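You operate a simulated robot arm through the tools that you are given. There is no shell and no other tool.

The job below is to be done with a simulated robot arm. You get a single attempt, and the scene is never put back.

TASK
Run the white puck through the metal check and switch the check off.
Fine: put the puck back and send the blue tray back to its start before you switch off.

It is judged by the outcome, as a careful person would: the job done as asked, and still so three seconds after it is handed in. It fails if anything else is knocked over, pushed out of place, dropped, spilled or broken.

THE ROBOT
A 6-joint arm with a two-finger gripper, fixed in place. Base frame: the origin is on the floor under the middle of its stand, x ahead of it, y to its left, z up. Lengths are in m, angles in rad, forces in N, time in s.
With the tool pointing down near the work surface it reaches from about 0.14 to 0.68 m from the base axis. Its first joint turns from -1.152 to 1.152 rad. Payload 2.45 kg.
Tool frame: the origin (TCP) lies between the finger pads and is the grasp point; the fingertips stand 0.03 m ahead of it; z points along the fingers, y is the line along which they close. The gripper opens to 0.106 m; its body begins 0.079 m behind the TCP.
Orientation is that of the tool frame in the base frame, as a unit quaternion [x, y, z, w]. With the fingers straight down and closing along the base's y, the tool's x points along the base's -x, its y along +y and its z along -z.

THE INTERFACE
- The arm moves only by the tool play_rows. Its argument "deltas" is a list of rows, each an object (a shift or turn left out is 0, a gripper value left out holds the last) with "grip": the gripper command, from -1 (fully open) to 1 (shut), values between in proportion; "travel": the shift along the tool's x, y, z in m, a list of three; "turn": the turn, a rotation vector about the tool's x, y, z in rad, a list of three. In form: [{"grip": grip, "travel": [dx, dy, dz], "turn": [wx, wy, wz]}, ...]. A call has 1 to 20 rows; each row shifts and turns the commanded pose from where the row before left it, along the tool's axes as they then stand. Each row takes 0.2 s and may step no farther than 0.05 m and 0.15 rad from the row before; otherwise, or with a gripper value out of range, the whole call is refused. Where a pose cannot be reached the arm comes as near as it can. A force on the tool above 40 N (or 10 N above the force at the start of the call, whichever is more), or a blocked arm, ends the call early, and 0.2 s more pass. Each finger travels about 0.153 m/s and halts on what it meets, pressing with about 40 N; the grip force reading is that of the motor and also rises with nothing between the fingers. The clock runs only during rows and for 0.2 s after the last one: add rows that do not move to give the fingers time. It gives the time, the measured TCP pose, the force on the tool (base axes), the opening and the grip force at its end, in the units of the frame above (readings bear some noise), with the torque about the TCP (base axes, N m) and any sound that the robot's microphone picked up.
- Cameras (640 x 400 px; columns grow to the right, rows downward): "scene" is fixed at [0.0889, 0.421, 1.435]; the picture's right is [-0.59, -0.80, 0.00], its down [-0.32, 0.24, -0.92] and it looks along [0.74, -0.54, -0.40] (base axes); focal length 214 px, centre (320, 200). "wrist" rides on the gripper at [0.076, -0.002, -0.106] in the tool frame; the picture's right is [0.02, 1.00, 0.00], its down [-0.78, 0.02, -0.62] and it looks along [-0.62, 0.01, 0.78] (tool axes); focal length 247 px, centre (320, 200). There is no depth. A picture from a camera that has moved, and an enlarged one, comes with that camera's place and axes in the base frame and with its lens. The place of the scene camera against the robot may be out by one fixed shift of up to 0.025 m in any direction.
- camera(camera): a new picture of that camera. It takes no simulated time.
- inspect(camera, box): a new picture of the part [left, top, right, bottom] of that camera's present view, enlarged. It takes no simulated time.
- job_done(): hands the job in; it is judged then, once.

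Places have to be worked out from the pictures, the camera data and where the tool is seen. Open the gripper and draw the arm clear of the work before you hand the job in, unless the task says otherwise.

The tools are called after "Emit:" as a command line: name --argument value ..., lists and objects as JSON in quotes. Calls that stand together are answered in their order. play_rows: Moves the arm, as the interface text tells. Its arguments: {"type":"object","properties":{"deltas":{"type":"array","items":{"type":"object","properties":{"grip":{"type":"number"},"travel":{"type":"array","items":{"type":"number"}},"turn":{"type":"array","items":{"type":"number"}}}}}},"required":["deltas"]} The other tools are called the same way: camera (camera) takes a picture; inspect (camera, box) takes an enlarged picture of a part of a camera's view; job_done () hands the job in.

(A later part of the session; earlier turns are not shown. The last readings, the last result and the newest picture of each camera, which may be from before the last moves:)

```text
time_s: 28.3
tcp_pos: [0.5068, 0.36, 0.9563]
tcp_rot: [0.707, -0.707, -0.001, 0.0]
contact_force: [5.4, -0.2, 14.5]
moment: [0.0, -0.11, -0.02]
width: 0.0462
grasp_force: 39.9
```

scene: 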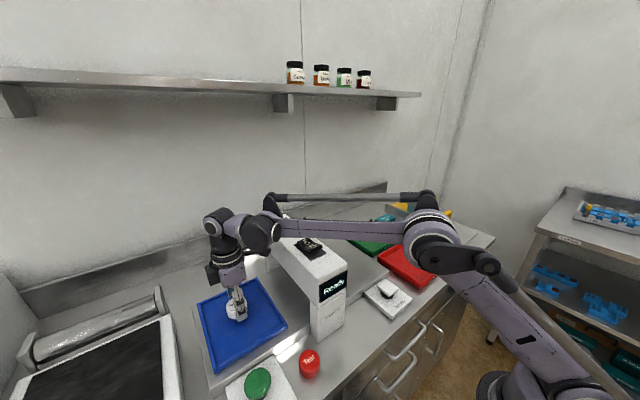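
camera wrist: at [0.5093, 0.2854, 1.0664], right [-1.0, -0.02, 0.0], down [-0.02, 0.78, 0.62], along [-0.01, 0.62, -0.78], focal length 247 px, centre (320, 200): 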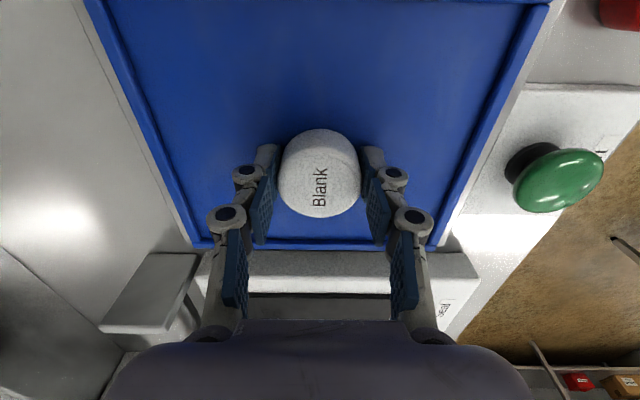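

Force dropped to 14 N with light contact remaining. I ease up one more millimetre, open the fingers, and rise vertically.

Emit:
play_rows --deltas '[{"grip": 1, "travel": [0, 0, -0.001]}, {"grip": -0.05}, {"grip": -0.32}, {"grip": -0.32}, {"travel": [0, 0, -0.02]}, {"travel": [0, 0, -0.04]}, {"travel": [0, 0, 0]}]'

Emit:
camera --camera "wrist"

Emit:
inspect --camera "scene" --box '[180, 230, 340, 350]'

```text
time_s: 29.9
tcp_pos: [0.5075, 0.3616, 1.0173]
tcp_rot: [-0.707, 0.707, 0.001, 0.001]
contact_force: [0.3, 0.2, 0.1]
moment: [0.03, -0.02, 0.04]
width: 0.0702
grasp_force: 0.1
```

```text
taken
camera wrist: at [0.5096, 0.2864, 1.1233], right [-1.0, -0.02, 0.0], down [-0.02, 0.78, 0.62], along [-0.01, 0.62, -0.78], focal length 247 px, centre (320, 200)
```

wrist: 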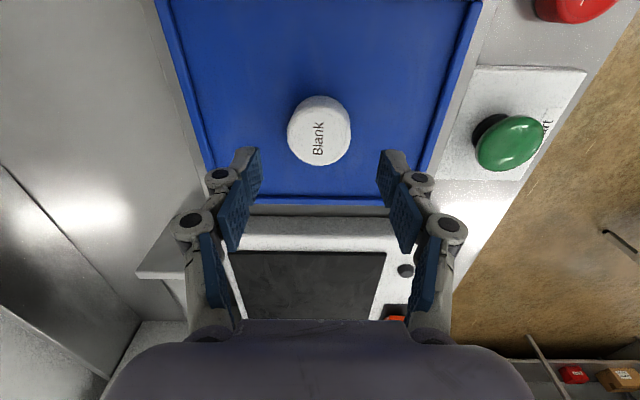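

```text
3.33 times, centred on (260, 290) of scene
camera zoom: at [0.0889, 0.421, 1.435], right [-0.59, -0.8, 0.0], down [-0.32, 0.24, -0.92], along [0.74, -0.54, -0.4], focal length 715 px, centre (520, -100)
```

zoom: 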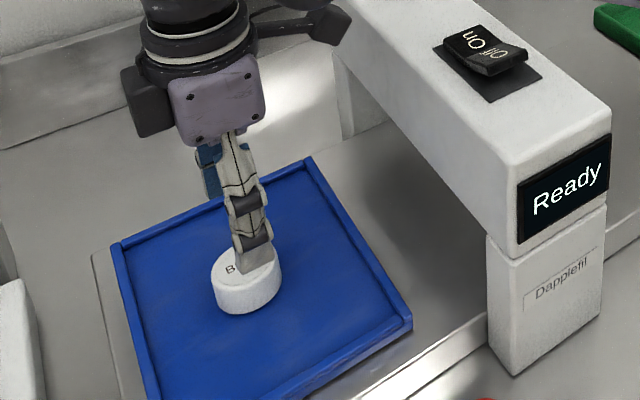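

The puck rests in the tray centre. Start's cap triangulates to about (0.344, 0.378, 0.926). I rise, move above it and close the fingers for pressing.

Emit:
play_rows --deltas '[{"grip": -0.32, "travel": [0, 0, -0.045]}, {"grip": -0.32, "travel": [-0.004, 0.041, 0]}, {"grip": 1, "travel": [-0.004, 0.041, 0]}, {"travel": [-0.004, 0.041, 0]}, {"travel": [-0.004, 0.04, 0]}, {"travel": [0, 0, 0]}]'

Emit:
camera --camera "wrist"

Emit:
inspect --camera "scene" --box '[180, 260, 380, 400]'

```text
time_s: 31.3
tcp_pos: [0.3442, 0.3772, 1.061]
tcp_rot: [-0.707, 0.708, 0.002, 0.002]
contact_force: [-1.3, -0.5, 0.3]
moment: [0.0, -0.01, -0.01]
width: 0.0
grasp_force: 28.1
```

```text
taken
camera wrist: at [0.3454, 0.3005, 1.1674], right [-1.0, -0.02, 0.0], down [-0.02, 0.78, 0.62], along [-0.01, 0.62, -0.78], focal length 247 px, centre (320, 200)
```

wrist: 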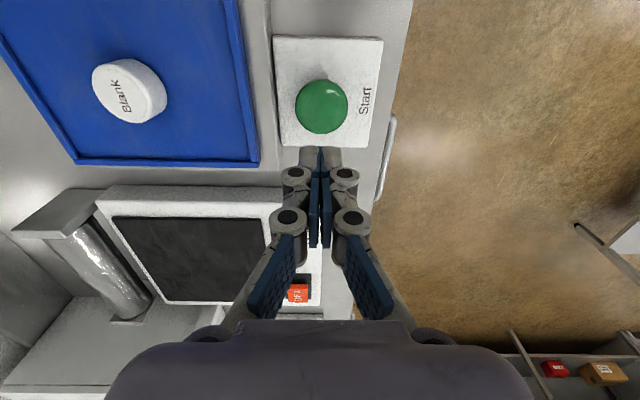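

```text
2.86 times, centred on (280, 330) of scene
camera zoom: at [0.0889, 0.421, 1.435], right [-0.59, -0.8, 0.0], down [-0.32, 0.24, -0.92], along [0.74, -0.54, -0.4], focal length 613 px, centre (434, -171)
```

zoom: 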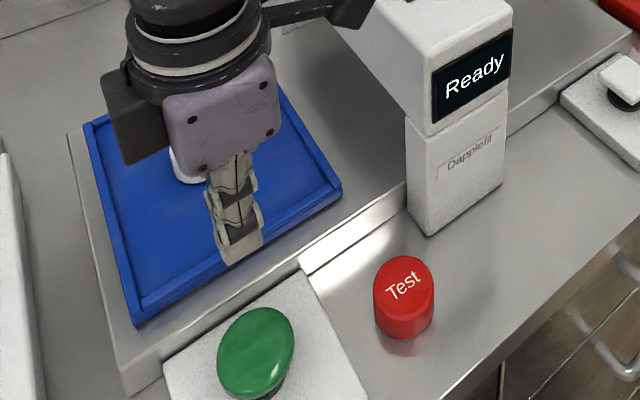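

The cap projects exactly under the TCP at (0.344, 0.377). I descend to just above and then press in small steps.

Emit:
play_rows --deltas '[{"grip": 1, "travel": [0, 0, 0.04]}, {"travel": [0, 0, 0.04]}, {"travel": [0, 0, 0.012]}, {"travel": [0, 0, 0]}]'

Emit:
camera --camera "wrist"

```text
time_s: 32.3
tcp_pos: [0.3444, 0.3752, 0.9695]
tcp_rot: [-0.707, 0.708, 0.002, 0.001]
contact_force: [-0.2, -0.4, 0.1]
moment: [0.01, 0.01, 0.02]
width: 0.0
grasp_force: 28.7
```

```text
taken
camera wrist: at [0.3465, 0.2992, 1.0756], right [-1.0, -0.02, 0.0], down [-0.02, 0.78, 0.62], along [-0.01, 0.62, -0.78], focal length 247 px, centre (320, 200)
```

wrist: 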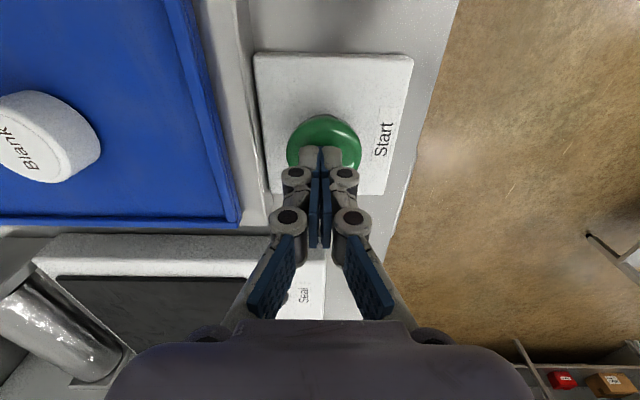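

The fingertips are centred over the green cap, about 1 cm above it. I press down in 3 mm steps.

Emit:
play_rows --deltas '[{"grip": 1, "travel": [0, 0, 0.004]}, {"travel": [0, 0, 0.003]}, {"travel": [0, 0, 0.003]}, {"travel": [0, 0, 0.003]}]'

Emit:
inspect --camera "scene" --box '[180, 220, 420, 400]'

```text
time_s: 33.3
tcp_pos: [0.3445, 0.3759, 0.9578]
tcp_rot: [0.707, -0.707, -0.002, -0.001]
contact_force: [-0.3, -0.7, 0.6]
moment: [-0.02, 0.01, -0.02]
width: 0.0061
grasp_force: 28.2
```

```text
2.22 times, centred on (300, 310) of scene
camera zoom: at [0.0889, 0.421, 1.435], right [-0.59, -0.8, 0.0], down [-0.32, 0.24, -0.92], along [0.74, -0.54, -0.4], focal length 477 px, centre (364, -44)
```

zoom: 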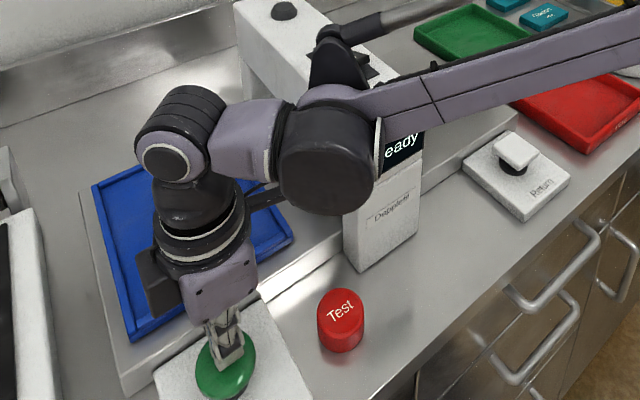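

The fingertips are touching the cap (slight finger spread), but nothing has started. I press a little deeper.

Emit:
play_rows --deltas '[{"grip": 1, "travel": [0, 0, 0.003]}, {"travel": [0, 0, 0.003]}, {"travel": [0, 0, 0.003]}]'

Emit:
inspect --camera "scene" --box '[180, 220, 420, 400]'

```text
time_s: 34.1
tcp_pos: [0.3455, 0.3772, 0.949]
tcp_rot: [-0.707, 0.707, 0.002, 0.001]
contact_force: [-0.3, -0.9, 4.0]
moment: [-0.05, 0.0, 0.01]
width: 0.0061
grasp_force: 29.0
heard: click
```

```text
2.22 times, centred on (300, 310) of scene
camera zoom: at [0.0888, 0.4209, 1.4351], right [-0.59, -0.8, 0.0], down [-0.32, 0.24, -0.92], along [0.74, -0.54, -0.4], focal length 477 px, centre (364, -44)
```

zoom: 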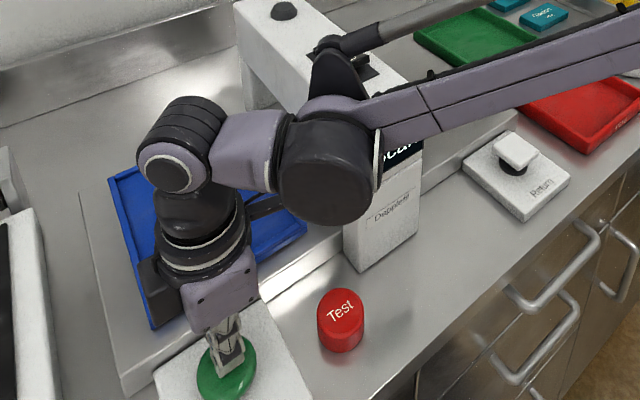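

A click was heard, the display changed to "Scan…" and the tray has begun moving. I lift off the button and wait while watching.

Emit:
play_rows --deltas '[{"grip": 1, "travel": [0, 0, -0.02]}, {"travel": [0, 0, -0.04]}, {"travel": [0, 0, -0.05]}, {"travel": [0, 0, -0.05]}, {"travel": [0, 0, 0]}]'

Emit:
camera --camera "scene"

Emit:
inspect --camera "scene" --box '[180, 200, 440, 400]'

```text
time_s: 35.3
tcp_pos: [0.3458, 0.3768, 1.1063]
tcp_rot: [0.707, -0.707, -0.002, -0.001]
contact_force: [0.1, 0.2, -0.8]
moment: [-0.02, -0.02, -0.04]
width: 0.0
grasp_force: 28.9
```

```text
taken
```

scene: 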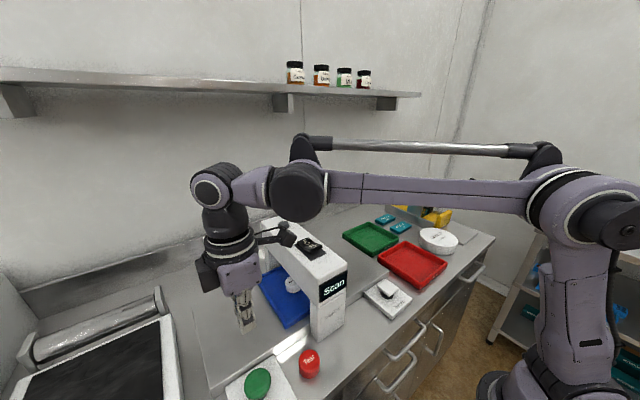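

```text
2.00 times, centred on (310, 300) of scene
camera zoom: at [0.0889, 0.421, 1.435], right [-0.59, -0.8, 0.0], down [-0.32, 0.24, -0.92], along [0.74, -0.54, -0.4], focal length 429 px, centre (340, 0)
```

zoom: 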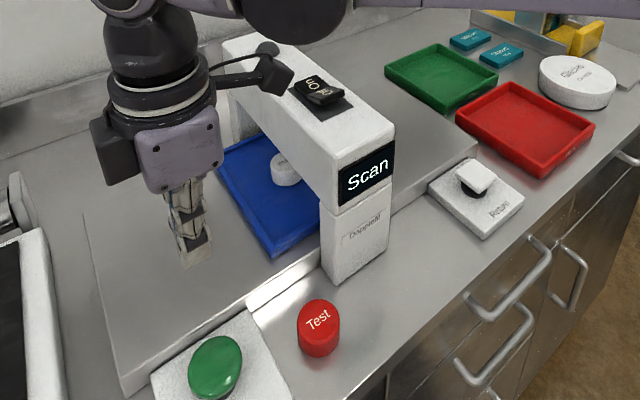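

The tray is gliding under the arch with the puck and the display shows "Scan". I raise the arm and wait for it to finish.

Emit:
play_rows --deltas '[{"grip": 1, "travel": [0, 0, -0.05]}, {"travel": [0, 0, -0.05]}, {"travel": [0, 0, 0]}, {"travel": [0, 0, 0]}, {"travel": [0, 0, 0]}, {"travel": [0, 0, 0]}, {"travel": [0, 0, 0]}, {"travel": [0, 0, 0]}]'

Emit:
inspect --camera "scene" --box '[180, 180, 440, 380]'

```text
time_s: 37.1
tcp_pos: [0.3458, 0.3758, 1.2061]
tcp_rot: [-0.707, 0.707, 0.001, 0.001]
contact_force: [-0.3, -0.3, 0.5]
moment: [-0.02, 0.0, 0.05]
width: 0.0
grasp_force: 29.1
```

```text
2.00 times, centred on (310, 280) of scene
camera zoom: at [0.0889, 0.421, 1.435], right [-0.59, -0.8, 0.0], down [-0.32, 0.24, -0.92], along [0.74, -0.54, -0.4], focal length 429 px, centre (340, 40)
```

zoom: 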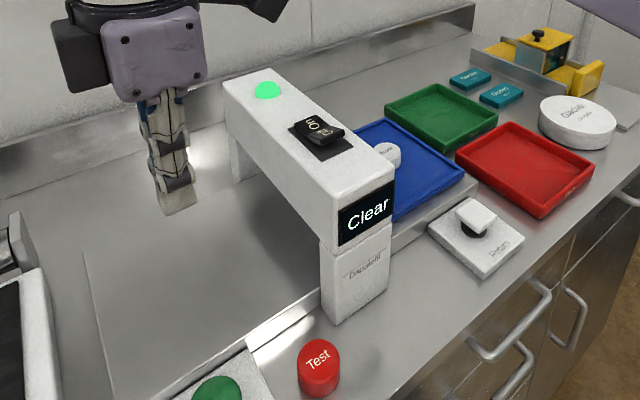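

The display reads "Clear" and the lamp is green, with the tray now on the far side. I wait a bit more to make sure the tray has stopped.

Emit:
play_rows --deltas '[{"grip": 1, "travel": [0, 0, 0]}, {"travel": [0, 0, 0]}, {"travel": [0, 0, 0]}, {"travel": [0, 0, 0]}, {"travel": [0, 0, 0]}, {"travel": [0, 0, 0]}, {"travel": [0, 0, 0]}]'

Emit:
inspect --camera "scene" --box '[180, 180, 440, 380]'

```text
time_s: 38.7
tcp_pos: [0.3475, 0.3758, 1.2068]
tcp_rot: [0.707, -0.707, -0.002, -0.002]
contact_force: [0.4, 0.9, -0.3]
moment: [0.02, -0.03, 0.01]
width: 0.0
grasp_force: 28.1
```

```text
2.00 times, centred on (310, 280) of scene
camera zoom: at [0.0889, 0.421, 1.435], right [-0.59, -0.8, 0.0], down [-0.32, 0.24, -0.92], along [0.74, -0.54, -0.4], focal length 429 px, centre (340, 40)
```

zoom: 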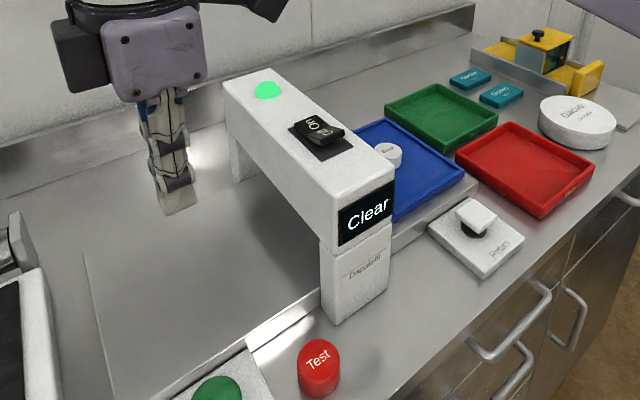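

The tray seems to be at rest on the Return side. I swing the arm over the arch, tips at z≈1.177 against an arch top near 1.11, to view the tray and puck from above.

Emit:
play_rows --deltas '[{"grip": 1, "travel": [0.04, 0, 0]}, {"travel": [0.045, -0.006, 0]}, {"travel": [0.045, -0.006, 0]}, {"travel": [0.045, -0.006, 0]}, {"travel": [0.045, -0.006, 0]}, {"travel": [0.045, -0.006, 0]}, {"travel": [0.045, -0.006, 0]}, {"travel": [0.045, -0.006, 0]}, {"travel": [0.03, -0.006, 0]}, {"grip": -0.32, "travel": [0, 0, 0]}, {"travel": [0, 0, 0]}]'

Emit:
camera --camera "wrist"

Emit:
camera --camera "scene"

```text
time_s: 41.1
tcp_pos: [0.3929, -0.0082, 1.2076]
tcp_rot: [-0.707, 0.707, 0.002, 0.001]
contact_force: [0.1, -1.1, -0.9]
moment: [0.0, 0.0, 0.0]
width: 0.0699
grasp_force: 0.0
```

```text
taken
camera wrist: at [0.3936, -0.0846, 1.3132], right [-1.0, -0.02, 0.0], down [-0.02, 0.78, 0.62], along [-0.01, 0.62, -0.78], focal length 247 px, centre (320, 200)
```

wrist: 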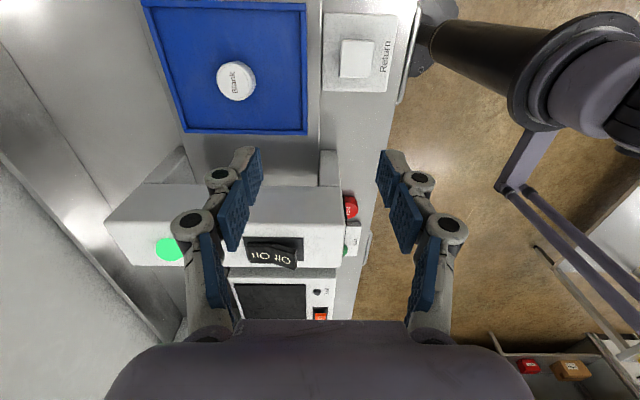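

```text
taken
```

scene: 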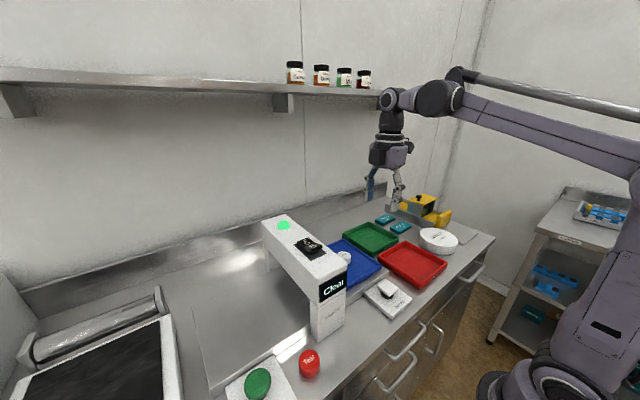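

The puck is at about (0.509, 0.0) in the shifted tray, so the tray moved 0.36 m in -y. I move above it and descend part way, with fingers at 0.07 m.

Emit:
play_rows --deltas '[{"grip": -0.32, "travel": [-0.003, -0.04, 0]}, {"travel": [-0.003, -0.04, 0]}, {"travel": [-0.002, -0.036, 0]}, {"travel": [0, 0, 0.045]}, {"travel": [0, 0, 0.045]}, {"travel": [0, 0, 0.045]}, {"travel": [0, 0, 0.045]}, {"travel": [0, 0, 0]}]'

Emit:
camera --camera "wrist"

Emit:
camera --camera "scene"

```text
time_s: 42.9
tcp_pos: [0.5078, -0.0004, 1.027]
tcp_rot: [0.707, -0.707, -0.001, -0.001]
contact_force: [0.2, -0.6, 0.5]
moment: [-0.01, 0.0, -0.01]
width: 0.0697
grasp_force: 0.0
```

```text
taken
camera wrist: at [0.51, -0.0751, 1.1334], right [-1.0, -0.02, 0.0], down [-0.02, 0.78, 0.62], along [-0.01, 0.62, -0.78], focal length 247 px, centre (320, 200)
```

wrist: 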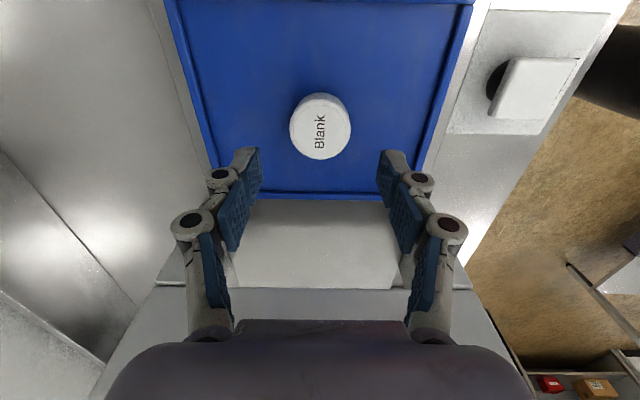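

```text
taken
```

scene: 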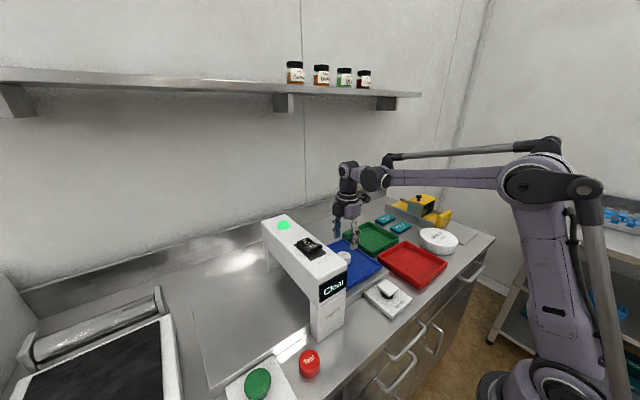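

The puck is centred between the fingers again. I lower to z≈0.957 (same grasp height relative to the puck), then close.

Emit:
play_rows --deltas '[{"grip": -0.32, "travel": [0.001, 0, 0.03]}, {"travel": [0, 0, 0.025]}, {"travel": [0, 0, 0.009]}, {"travel": [0, 0, 0.005]}, {"travel": [0, 0, 0]}, {"grip": 0.05}, {"grip": 0.3}, {"grip": 1}, {"grip": 1}, {"grip": 1}]'

Emit:
camera --camera "wrist"

```text
time_s: 45.1
tcp_pos: [0.5077, 0.0003, 0.9577]
tcp_rot: [0.707, -0.707, -0.002, -0.002]
contact_force: [0.1, 0.3, 1.2]
moment: [0.01, 0.01, -0.02]
width: 0.0464
grasp_force: 40.0
```

```text
taken
camera wrist: at [0.5099, -0.076, 1.0643], right [-1.0, -0.02, 0.0], down [-0.02, 0.78, 0.62], along [-0.01, 0.62, -0.78], focal length 247 px, centre (320, 200)
```

wrist: 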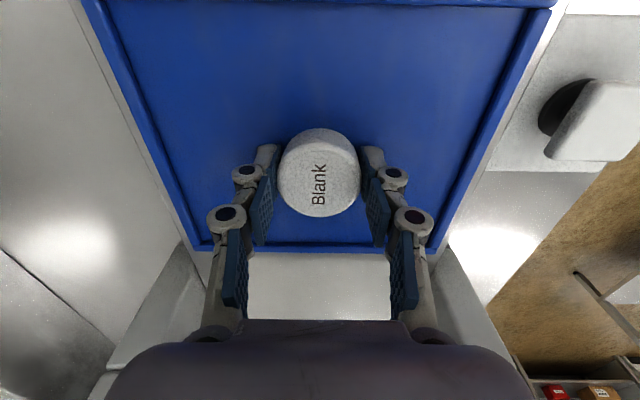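

The puck is gripped again (0.0464 m). I lift it and carry it back toward its original spot at TCP (0.324, 0.067).

Emit:
play_rows --deltas '[{"grip": 1, "travel": [0, 0, -0.02]}, {"travel": [0, 0, -0.05]}, {"travel": [0, 0, -0.05]}, {"travel": [-0.0133, 0.0368, 0]}, {"travel": [-0.0133, 0.0368, 0]}, {"travel": [-0.0133, 0.0368, 0]}, {"travel": [-0.0133, 0.0368, 0]}, {"travel": [-0.0135, 0.0368, 0]}, {"travel": [0, 0, 0]}, {"travel": [0, 0, 0]}]'

Emit:
camera --camera "wrist"

Emit:
camera --camera "scene"

```text
time_s: 47.3
tcp_pos: [0.3243, 0.0668, 1.0803]
tcp_rot: [-0.707, 0.707, 0.001, 0.001]
contact_force: [1.0, -0.9, -0.1]
moment: [-0.05, -0.01, 0.01]
width: 0.0464
grasp_force: 39.8
```

```text
taken
camera wrist: at [0.3252, -0.0094, 1.1858], right [-1.0, -0.02, 0.0], down [-0.02, 0.78, 0.62], along [-0.01, 0.62, -0.78], focal length 247 px, centre (320, 200)
```

wrist: 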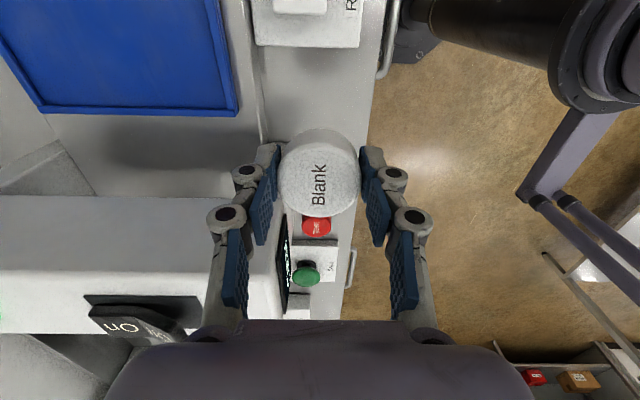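

```text
taken
```

scene: 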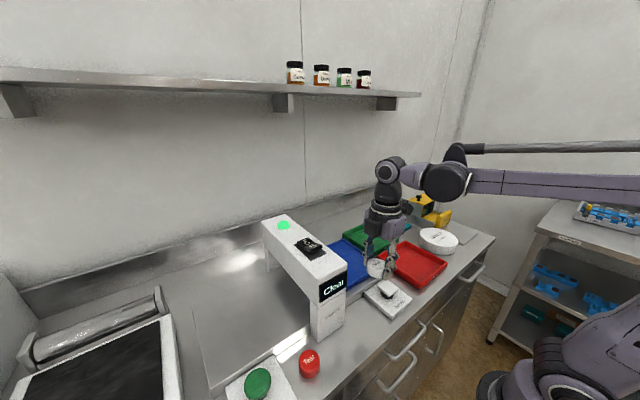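

I'm above the original spot at (0.3243, 0.0668). I lower to about 1 cm above the table contact height (0.9105).

Emit:
play_rows --deltas '[{"grip": 1, "travel": [0, 0, 0.04]}, {"travel": [0, 0, 0.045]}, {"travel": [0, 0, 0.045]}, {"travel": [0, 0, 0.02]}, {"travel": [0, 0, 0.009]}, {"travel": [0, 0, 0]}]'

Emit:
inspect --camera "scene" --box '[290, 230, 450, 350]'

Emit:
camera --camera "wrist"

```text
time_s: 48.7
tcp_pos: [0.3248, 0.0668, 0.9197]
tcp_rot: [-0.706, 0.708, 0.001, 0.001]
contact_force: [-0.8, -0.8, -1.1]
moment: [0.05, 0.0, 0.01]
width: 0.0465
grasp_force: 39.8
```

```text
3.33 times, centred on (370, 290) of scene
camera zoom: at [0.0889, 0.421, 1.435], right [-0.59, -0.8, 0.0], down [-0.32, 0.24, -0.92], along [0.74, -0.54, -0.4], focal length 715 px, centre (153, -100)
```

zoom: 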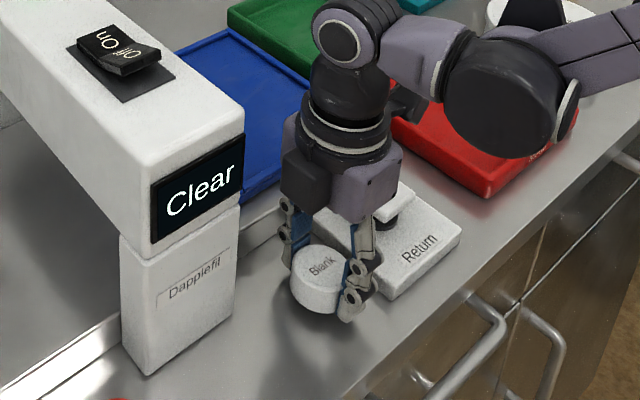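

```text
taken
camera wrist: at [0.3272, -0.0099, 1.026], right [-1.0, -0.02, 0.0], down [-0.02, 0.78, 0.62], along [-0.01, 0.62, -0.78], focal length 247 px, centre (320, 200)
```

wrist: 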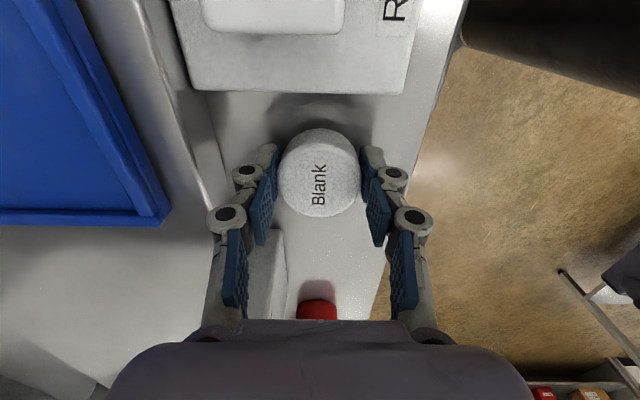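

Position matches the original spot within about a millimetre. I lower the last few millimetres gently.

Emit:
play_rows --deltas '[{"grip": 1, "travel": [0, 0, 0.003]}, {"travel": [0, 0, 0.003]}, {"travel": [0, 0, 0.0015]}, {"travel": [0, 0, 0]}]'

```text
time_s: 49.7
tcp_pos: [0.3259, 0.0667, 0.9121]
tcp_rot: [0.708, -0.707, -0.002, -0.002]
contact_force: [-0.9, 0.7, -0.5]
moment: [0.01, -0.01, 0.01]
width: 0.0464
grasp_force: 40.3
```

No contact yet at 0.912, so I go down another 1–2 mm.

Emit:
play_rows --deltas '[{"grip": 1, "travel": [0, 0, 0.001]}, {"travel": [0, 0, 0.001]}, {"travel": [0, 0, 0]}]'

```text
time_s: 50.5
tcp_pos: [0.325, 0.0655, 0.9097]
tcp_rot: [-0.707, 0.707, 0.0, 0.0]
contact_force: [1.2, -0.6, 28.9]
moment: [-0.1, -0.08, 0.04]
width: 0.0462
grasp_force: 39.8
```

The puck is on the table (29 N). I relieve about 1.5 mm, open the fingers, and rise straight up.

Emit:
play_rows --deltas '[{"grip": 1, "travel": [0, 0, -0.0015]}, {"travel": [0, 0, 0]}, {"grip": -0.05}, {"grip": -0.32}, {"grip": -0.32}, {"travel": [0, 0, -0.02]}, {"travel": [0, 0, -0.04]}, {"travel": [0, 0, -0.05]}, {"travel": [0, 0, 0]}]'

Emit:
camera --camera "wrist"

Emit:
inspect --camera "scene" --box '[180, 190, 420, 400]'

```text
time_s: 52.5
tcp_pos: [0.3232, 0.066, 1.0209]
tcp_rot: [0.707, -0.707, -0.001, -0.002]
contact_force: [0.3, -0.2, -0.1]
moment: [-0.03, 0.03, -0.01]
width: 0.0699
grasp_force: 0.1
```

```text
taken
camera wrist: at [0.3256, -0.0102, 1.127], right [-1.0, -0.02, 0.0], down [-0.02, 0.78, 0.62], along [-0.01, 0.62, -0.78], focal length 247 px, centre (320, 200)
```

wrist: 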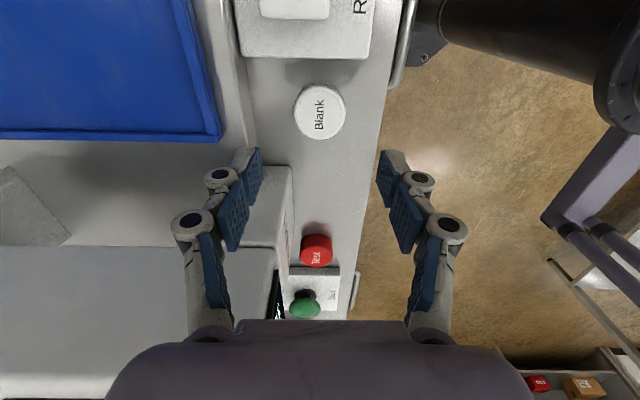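

```text
1.90 times, centred on (300, 295) of scene
camera zoom: at [0.0889, 0.421, 1.435], right [-0.59, -0.8, 0.0], down [-0.32, 0.24, -0.92], along [0.74, -0.54, -0.4], focal length 408 px, centre (358, 19)
```

zoom: 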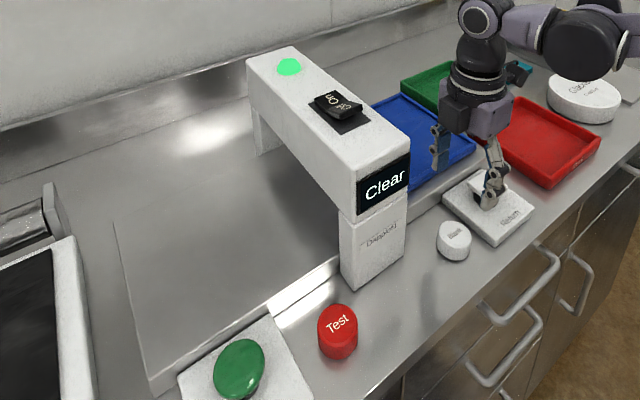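

The puck is back exactly where it started (same pixels in the scene view). Now I go above the Return cap at about (0.339, -0.026) with fingers closed.

Emit:
play_rows --deltas '[{"grip": -0.32, "travel": [0, 0, -0.04]}, {"grip": 1, "travel": [0.03, -0.005, 0]}, {"travel": [0.03, -0.005, 0]}, {"travel": [0.032, -0.005, 0]}, {"travel": [0, 0, 0]}]'

Emit:
camera --camera "wrist"

Emit:
inspect --camera "wrist" --box '[260, 60, 400, 160]'

```text
time_s: 53.7
tcp_pos: [0.3415, -0.0266, 1.0609]
tcp_rot: [-0.707, 0.707, 0.001, 0.002]
contact_force: [0.4, 0.0, 0.5]
moment: [0.0, -0.02, 0.02]
width: 0.0002
grasp_force: 28.3
```

```text
taken
camera wrist: at [0.3428, -0.1025, 1.1676], right [-1.0, -0.02, 0.0], down [-0.02, 0.78, 0.62], along [-0.01, 0.62, -0.78], focal length 247 px, centre (320, 200)
```

wrist: 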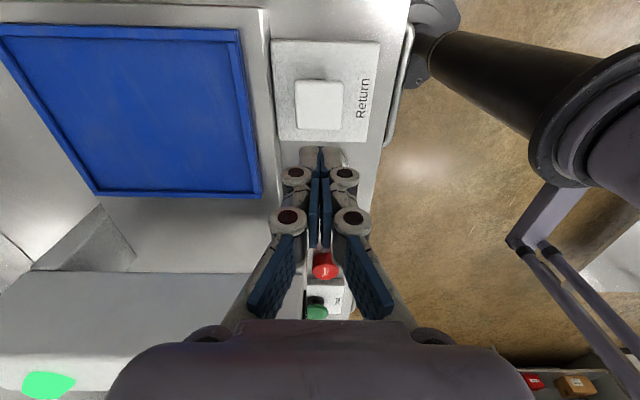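

```text
4.00 times, centred on (330, 110) of wrist
camera zoom: at [0.3428, -0.1025, 1.1676], right [-1.0, -0.02, 0.0], down [-0.02, 0.78, 0.62], along [-0.01, 0.62, -0.78], focal length 988 px, centre (280, 560)
```

zoom: 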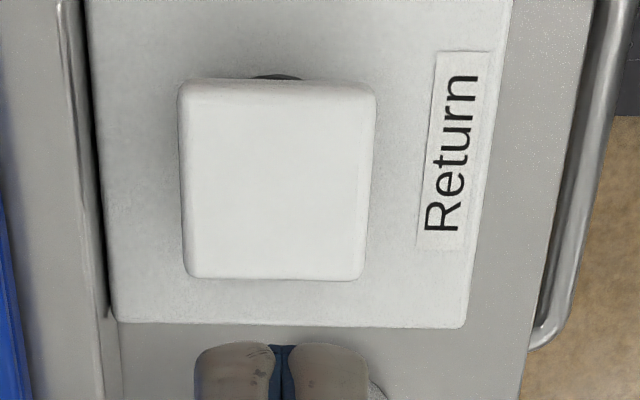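

The Return cap is directly below the TCP at (0.343, -0.026, ≈0.93). I descend to just above it.

Emit:
play_rows --deltas '[{"grip": 1, "travel": [0, 0, 0.04]}, {"travel": [0, 0, 0.035]}, {"travel": [0, 0, 0.012]}, {"travel": [0, 0, 0]}]'

Emit:
camera --camera "wrist"

Emit:
inspect --camera "scene" --box '[290, 220, 450, 340]'

```text
time_s: 54.7
tcp_pos: [0.3417, -0.0241, 0.9715]
tcp_rot: [0.707, -0.707, -0.001, -0.001]
contact_force: [0.0, -1.1, -0.1]
moment: [0.01, 0.01, 0.02]
width: 0.0
grasp_force: 28.5
```

```text
taken
camera wrist: at [0.3429, -0.101, 1.079], right [-1.0, -0.02, 0.0], down [-0.02, 0.78, 0.62], along [-0.01, 0.62, -0.78], focal length 247 px, centre (320, 200)
```

wrist: 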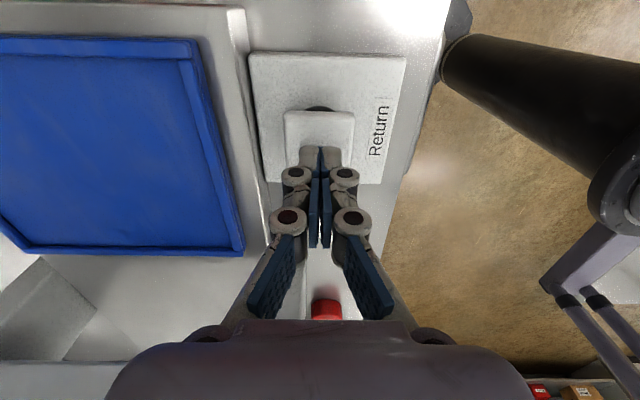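

```text
3.33 times, centred on (370, 280) of scene
camera zoom: at [0.0889, 0.421, 1.435], right [-0.59, -0.8, 0.0], down [-0.32, 0.24, -0.92], along [0.74, -0.54, -0.4], focal length 715 px, centre (153, -67)
```

zoom: 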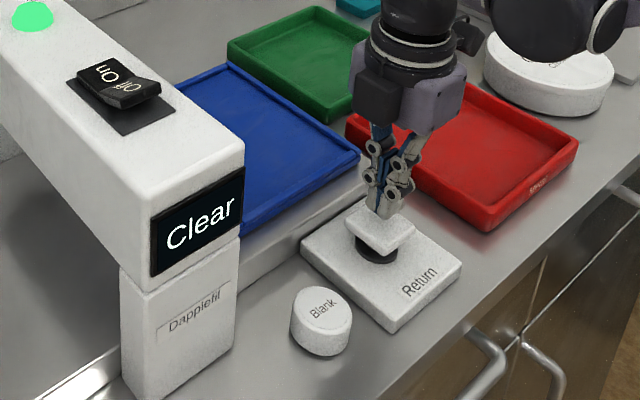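

The tips are just above the middle of the Return cap. I press in 3 mm steps until it clicks.

Emit:
play_rows --deltas '[{"grip": 1, "travel": [0.001, 0, 0.003]}, {"travel": [0, 0, 0.003]}, {"travel": [0, 0, 0.003]}, {"travel": [0, 0, 0.003]}]'

Emit:
inspect --camera "scene" --box '[290, 220, 450, 340]'

```text
time_s: 55.7
tcp_pos: [0.3411, -0.0258, 0.9622]
tcp_rot: [-0.707, 0.707, 0.001, 0.001]
contact_force: [1.0, -0.5, 0.3]
moment: [0.0, -0.03, 0.01]
width: 0.0
grasp_force: 28.8
```

```text
3.33 times, centred on (370, 280) of scene
camera zoom: at [0.0889, 0.421, 1.435], right [-0.59, -0.8, 0.0], down [-0.32, 0.24, -0.92], along [0.74, -0.54, -0.4], focal length 715 px, centre (153, -67)
```

zoom: 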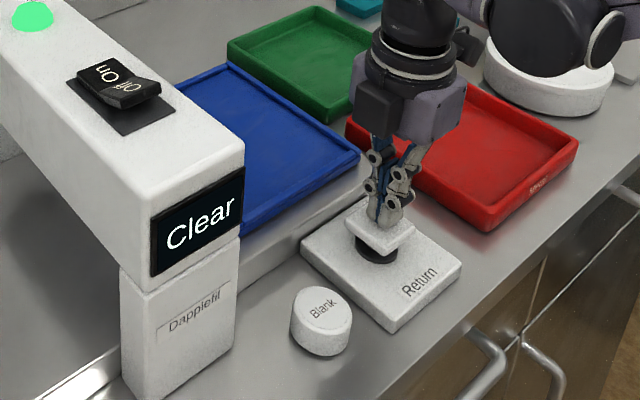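

The tips are at z≈0.932 with no force yet. I continue pressing.

Emit:
play_rows --deltas '[{"grip": 1, "travel": [0, 0, 0.003]}, {"travel": [0, 0, 0.003]}, {"travel": [0, 0, 0.003]}, {"travel": [0, 0, 0.002]}]'

Emit:
inspect --camera "scene" --box '[290, 220, 450, 340]'

```text
time_s: 56.7
tcp_pos: [0.3399, -0.0271, 0.9502]
tcp_rot: [0.707, -0.707, 0.0, -0.001]
contact_force: [1.2, 1.1, 3.7]
moment: [-0.02, -0.01, -0.01]
width: 0.0057
grasp_force: 28.1
```

```text
3.33 times, centred on (370, 280) of scene
camera zoom: at [0.0889, 0.421, 1.435], right [-0.59, -0.8, 0.0], down [-0.32, 0.24, -0.92], along [0.74, -0.54, -0.4], focal length 715 px, centre (153, -67)
```

zoom: 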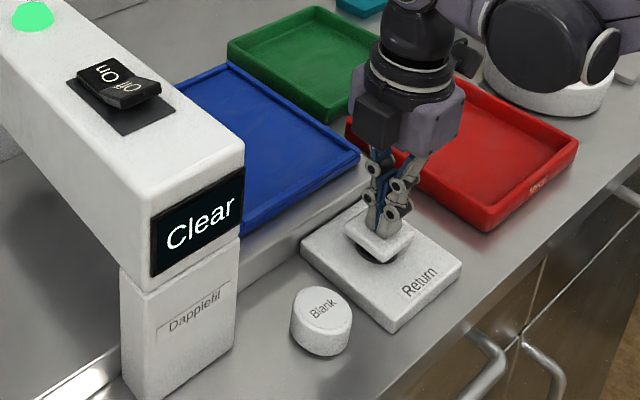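

The cap is going down with a light force (about 4 N) but hasn't clicked yet. I press a bit further.

Emit:
play_rows --deltas '[{"grip": 1, "travel": [0, 0, 0.002]}, {"travel": [0, 0, 0.002]}, {"travel": [0, 0, 0.002]}]'

Emit:
inspect --camera "scene" --box '[290, 220, 450, 340]'

```text
time_s: 57.5
tcp_pos: [0.339, -0.0266, 0.9449]
tcp_rot: [-0.707, 0.707, 0.001, 0.001]
contact_force: [2.8, -2.1, 5.1]
moment: [-0.07, -0.04, -0.02]
width: 0.0059
grasp_force: 28.7
heard: click
```

```text
3.33 times, centred on (370, 280) of scene
camera zoom: at [0.0889, 0.4209, 1.435], right [-0.59, -0.8, 0.0], down [-0.32, 0.24, -0.92], along [0.74, -0.54, -0.4], focal length 715 px, centre (153, -67)
```

zoom: 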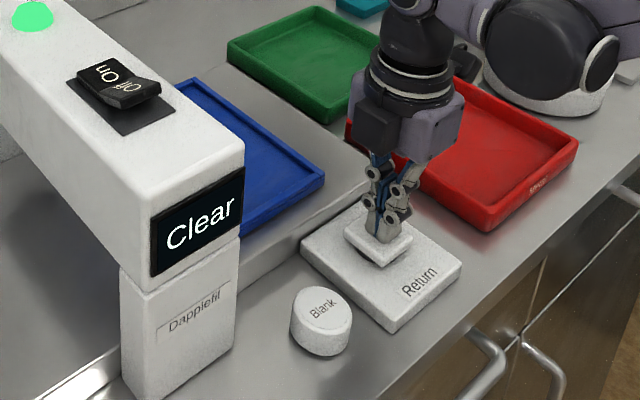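

It clicked and the tray is moving back. I lift off the cap and wait for the tray to reach its start.

Emit:
play_rows --deltas '[{"grip": 1, "travel": [0, 0, -0.02]}, {"travel": [0, 0, -0.04]}, {"travel": [0, 0, -0.05]}, {"travel": [0, 0, -0.05]}, {"travel": [0, 0, -0.05]}, {"travel": [0, 0, -0.05]}, {"travel": [0, 0, 0]}, {"travel": [0, 0, 0]}, {"travel": [0, 0, 0]}, {"travel": [0, 0, 0]}, {"travel": [0, 0, 0]}, {"travel": [0, 0, 0]}, {"travel": [0, 0, 0]}]'

Emit:
inspect --camera "scene" --box '[180, 190, 420, 400]'

```text
time_s: 60.3
tcp_pos: [0.338, -0.0252, 1.206]
tcp_rot: [0.707, -0.707, -0.002, -0.001]
contact_force: [-0.7, -0.6, 0.4]
moment: [-0.06, -0.03, 0.0]
width: 0.0002
grasp_force: 28.4
```

```text
1.90 times, centred on (300, 295) of scene
camera zoom: at [0.0889, 0.421, 1.435], right [-0.59, -0.8, 0.0], down [-0.32, 0.24, -0.92], along [0.74, -0.54, -0.4], focal length 408 px, centre (358, 19)
```

zoom: 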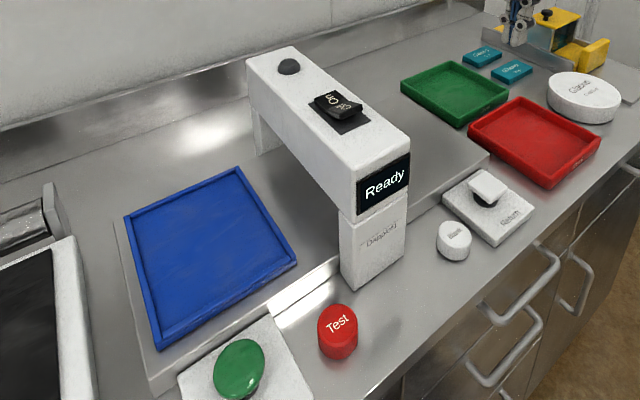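

The tray is back at its start, the lamp is dark and the display reads "Ready". For the rocker I turn the gripper back to its original orientation and move above the Off half at about (0.433, 0.179).

Emit:
play_rows --deltas '[{"grip": 1, "turn": [0, 0, 0.1428]}, {"turn": [0, 0, 0.1428]}, {"turn": [0, 0, 0.1428]}, {"turn": [0, 0, 0.1428]}, {"turn": [0, 0, 0.1428]}, {"turn": [0, 0, 0.1428]}, {"turn": [0, 0, 0.1428]}, {"turn": [0, 0, 0.1428]}, {"turn": [0, 0, 0.1428]}, {"turn": [0, 0, 0.1428]}, {"turn": [0, 0, 0.1428]}, {"travel": [-0.01, 0.04, 0]}, {"travel": [-0.01, 0.041, 0]}, {"travel": [-0.01, 0.041, 0]}, {"travel": [-0.01, 0.041, 0]}, {"travel": [-0.01, 0.041, 0]}, {"travel": [0, 0, 0]}]'

Emit:
camera --camera "wrist"

Emit:
inspect --camera "wrist" --box '[260, 80, 400, 180]'

```text
time_s: 63.9
tcp_pos: [0.3895, 0.1766, 1.2043]
tcp_rot: [0.0, 1.0, 0.002, 0.001]
contact_force: [-0.5, -0.3, 0.2]
moment: [-0.03, 0.01, 0.07]
width: 0.0
grasp_force: 28.6
```

```text
taken
camera wrist: at [0.3124, 0.1765, 1.311], right [-0.02, 1.0, 0.0], down [0.78, 0.01, 0.62], along [0.62, 0.02, -0.78], focal length 247 px, centre (320, 200)
```

wrist: 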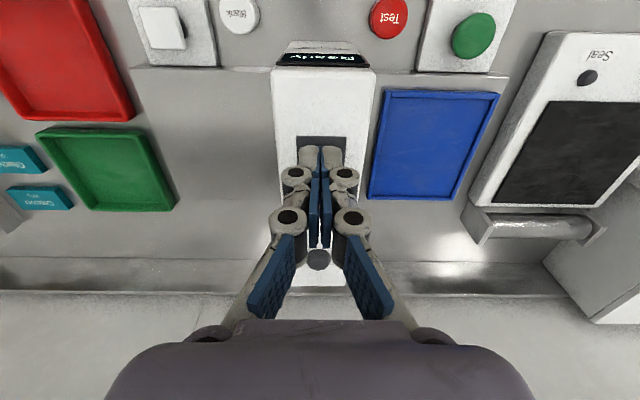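

```text
4.00 times, centred on (330, 130) of wrist
camera zoom: at [0.3124, 0.1765, 1.311], right [-0.02, 1.0, 0.0], down [0.78, 0.01, 0.62], along [0.62, 0.02, -0.78], focal length 988 px, centre (280, 480)
```

zoom: 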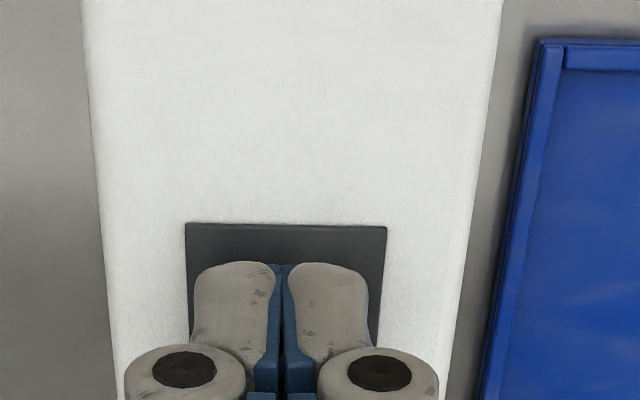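

The rocker plate spans x≈0.408–0.486 with its centre at 0.447, so I target the Off half at x≈0.429, y≈0.180. I move there at this height and check.

Emit:
play_rows --deltas '[{"grip": 1, "travel": [-0.02, 0.002, 0]}, {"travel": [-0.0195, 0.001, 0.02]}, {"travel": [0, 0, 0.02]}, {"travel": [0, 0, 0]}]'

Emit:
camera --camera "wrist"

Emit:
inspect --camera "scene" --box '[240, 190, 400, 300]'

```text
time_s: 64.9
tcp_pos: [0.4286, 0.1802, 1.1667]
tcp_rot: [0.0, 1.0, 0.002, 0.0]
contact_force: [-0.5, 0.6, -0.5]
moment: [-0.01, -0.02, -0.02]
width: 0.0002
grasp_force: 28.4
```

```text
taken
camera wrist: at [0.3522, 0.1793, 1.2726], right [-0.02, 1.0, 0.0], down [0.78, 0.02, 0.62], along [0.62, 0.02, -0.78], focal length 247 px, centre (320, 200)
```

wrist: 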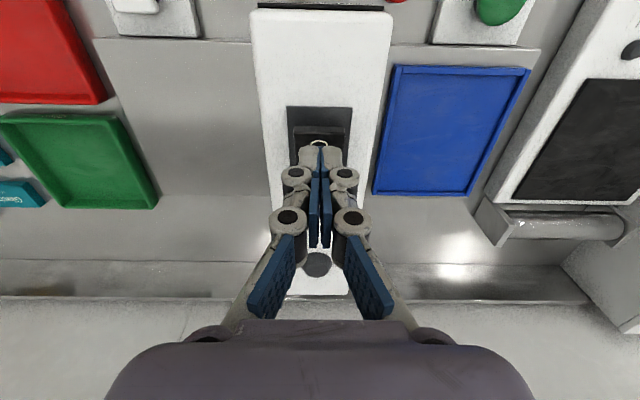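

```text
3.64 times, centred on (320, 245) of scene
camera zoom: at [0.0889, 0.421, 1.435], right [-0.59, -0.8, 0.0], down [-0.32, 0.24, -0.92], along [0.74, -0.54, -0.4], focal length 780 px, centre (320, 36)
```

zoom: 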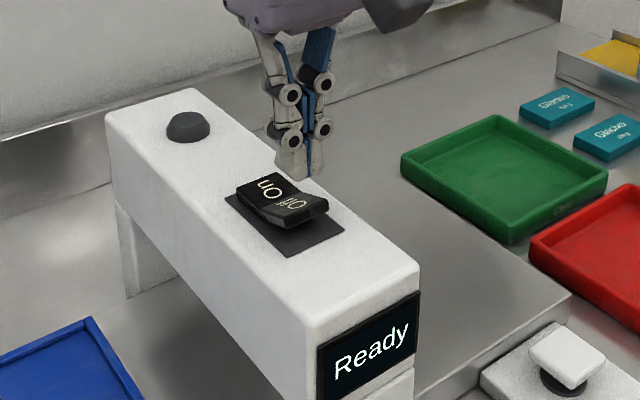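

The landing point is slightly close to the rocker's near end, so I shift 5 mm further in x. I then descend to just above it.

Emit:
play_rows --deltas '[{"grip": 1, "travel": [-0.005, 0, 0.01]}, {"travel": [0, 0, 0.008]}, {"travel": [0, 0, 0]}]'

Emit:
inspect --camera "scene" --box '[240, 190, 400, 300]'

Emit:
inspect --camera "wrist" --box '[250, 90, 390, 190]'

```text
time_s: 65.7
tcp_pos: [0.4334, 0.1794, 1.147]
tcp_rot: [0.0, 1.0, 0.002, 0.0]
contact_force: [-0.3, -0.4, -0.2]
moment: [0.01, -0.05, 0.0]
width: 0.0
grasp_force: 29.0
```

```text
3.64 times, centred on (320, 245) of scene
camera zoom: at [0.0889, 0.421, 1.435], right [-0.59, -0.8, 0.0], down [-0.32, 0.24, -0.92], along [0.74, -0.54, -0.4], focal length 780 px, centre (320, 36)
```

zoom: 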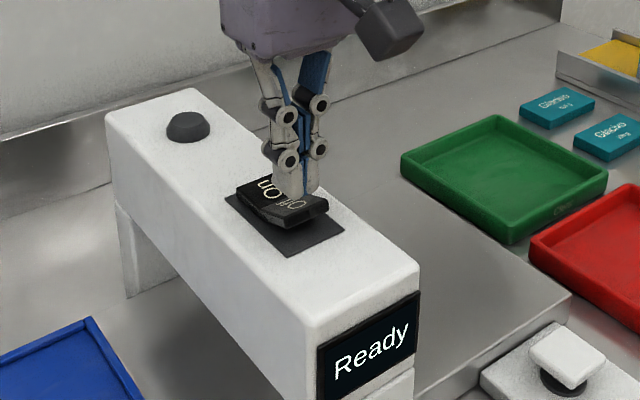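

```text
4.00 times, centred on (320, 140) of wrist
camera zoom: at [0.3579, 0.1784, 1.2548], right [-0.02, 1.0, 0.0], down [0.78, 0.02, 0.62], along [0.62, 0.02, -0.78], focal length 988 px, centre (320, 440)
```

zoom: 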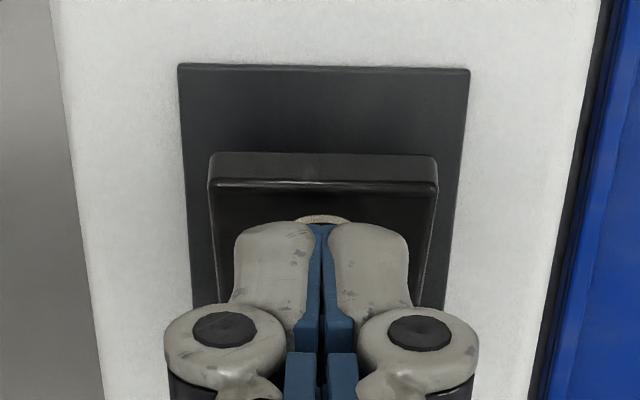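

The fingertips are just above the Off half. I press down in 3 mm steps.

Emit:
play_rows --deltas '[{"grip": 1, "travel": [0, 0, 0.004]}, {"travel": [0, 0, 0.004]}, {"travel": [0, 0, 0.003]}, {"travel": [0, 0, 0.003]}]'

Emit:
inspect --camera "scene" --box '[240, 190, 400, 300]'

```text
time_s: 66.7
tcp_pos: [0.436, 0.1788, 1.1339]
tcp_rot: [0.0, 1.0, 0.002, 0.0]
contact_force: [-0.2, 0.0, 1.2]
moment: [-0.04, 0.02, 0.04]
width: 0.0
grasp_force: 29.2
```

```text
3.64 times, centred on (320, 245) of scene
camera zoom: at [0.0889, 0.421, 1.435], right [-0.59, -0.8, 0.0], down [-0.32, 0.24, -0.92], along [0.74, -0.54, -0.4], focal length 780 px, centre (320, 36)
```

zoom: 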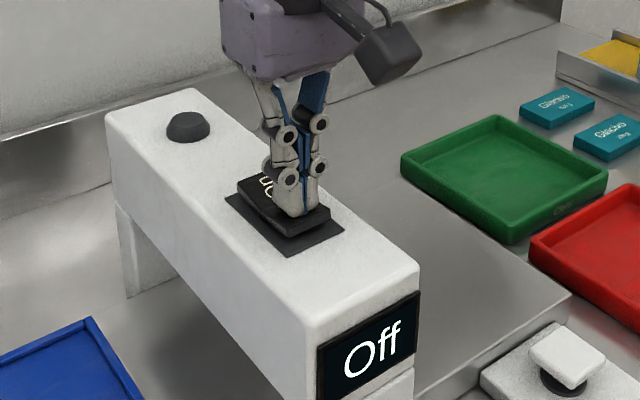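

The display now reads "Off". I press 2 mm more so the rocker is fully seated, then lift away.

Emit:
play_rows --deltas '[{"grip": 1, "travel": [0, 0, 0.002]}, {"travel": [0, 0, 0]}]'

Emit:
inspect --camera "scene" --box '[240, 190, 400, 300]'

```text
time_s: 67.3
tcp_pos: [0.435, 0.1793, 1.1323]
tcp_rot: [0.0, 1.0, 0.001, 0.0]
contact_force: [-0.6, -1.2, 1.0]
moment: [-0.03, -0.01, 0.0]
width: 0.0
grasp_force: 28.7
```

```text
3.64 times, centred on (320, 245) of scene
camera zoom: at [0.0889, 0.421, 1.435], right [-0.59, -0.8, 0.0], down [-0.32, 0.24, -0.92], along [0.74, -0.54, -0.4], focal length 780 px, centre (320, 36)
```

zoom: 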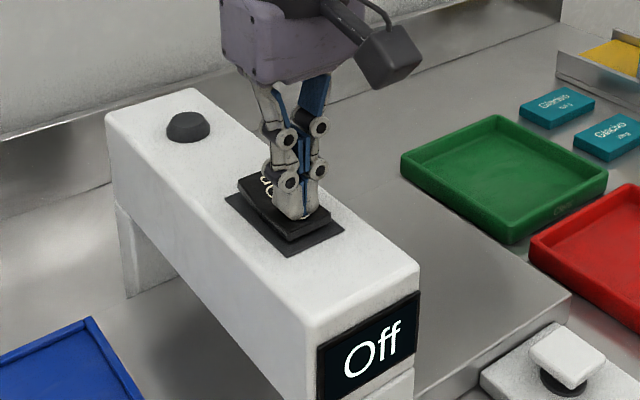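

The rocker is now tilted to Off. I lift straight up, then draw back toward the base with the gripper open.

Emit:
play_rows --deltas '[{"grip": 1, "travel": [0, 0, -0.03]}, {"travel": [0, 0, -0.05]}, {"travel": [0, 0, -0.05]}, {"travel": [0, 0, -0.05]}, {"grip": -1, "travel": [0.04, 0, -0.02]}, {"travel": [0.045, 0, 0]}, {"travel": [0.045, 0, 0]}, {"travel": [0.045, 0, 0]}, {"travel": [0, 0, 0]}, {"travel": [0, 0, 0]}]'

Emit:
camera --camera "wrist"

Emit:
camera --camera "scene"

Emit:
inspect --camera "scene" --box '[180, 190, 420, 400]'

```text
time_s: 69.5
tcp_pos: [0.249, 0.1743, 1.3169]
tcp_rot: [0.0, 1.0, 0.002, 0.0]
contact_force: [-0.6, -0.1, -0.3]
moment: [-0.01, -0.02, 0.0]
width: 0.106
grasp_force: 0.1
out of reach, approached as far as the arm can: row 4
```

```text
taken
camera wrist: at [0.1715, 0.1732, 1.4234], right [-0.02, 1.0, 0.0], down [0.78, 0.02, 0.62], along [0.62, 0.02, -0.78], focal length 247 px, centre (320, 200)
```

wrist: 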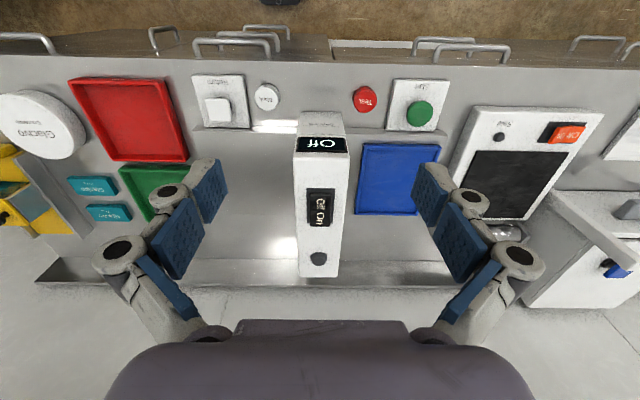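

```text
taken
```

scene: 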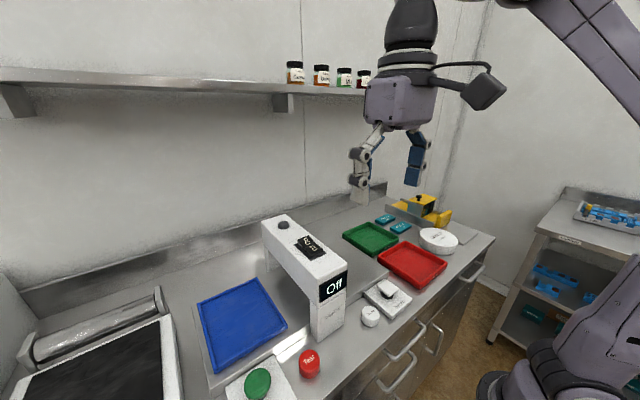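

```text
1.90 times, centred on (300, 295) of scene
camera zoom: at [0.0889, 0.421, 1.435], right [-0.59, -0.8, 0.0], down [-0.32, 0.24, -0.92], along [0.74, -0.54, -0.4], focal length 408 px, centre (358, 19)
```

zoom: 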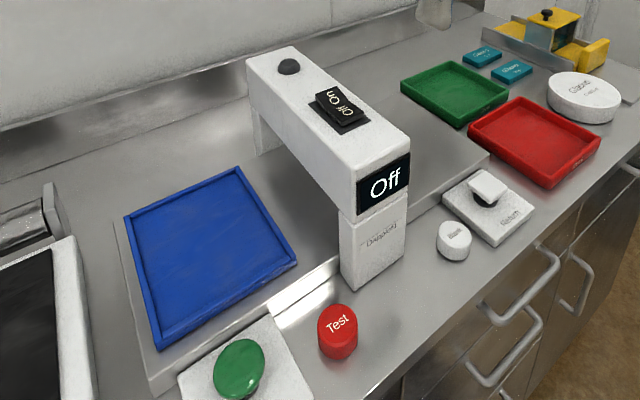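

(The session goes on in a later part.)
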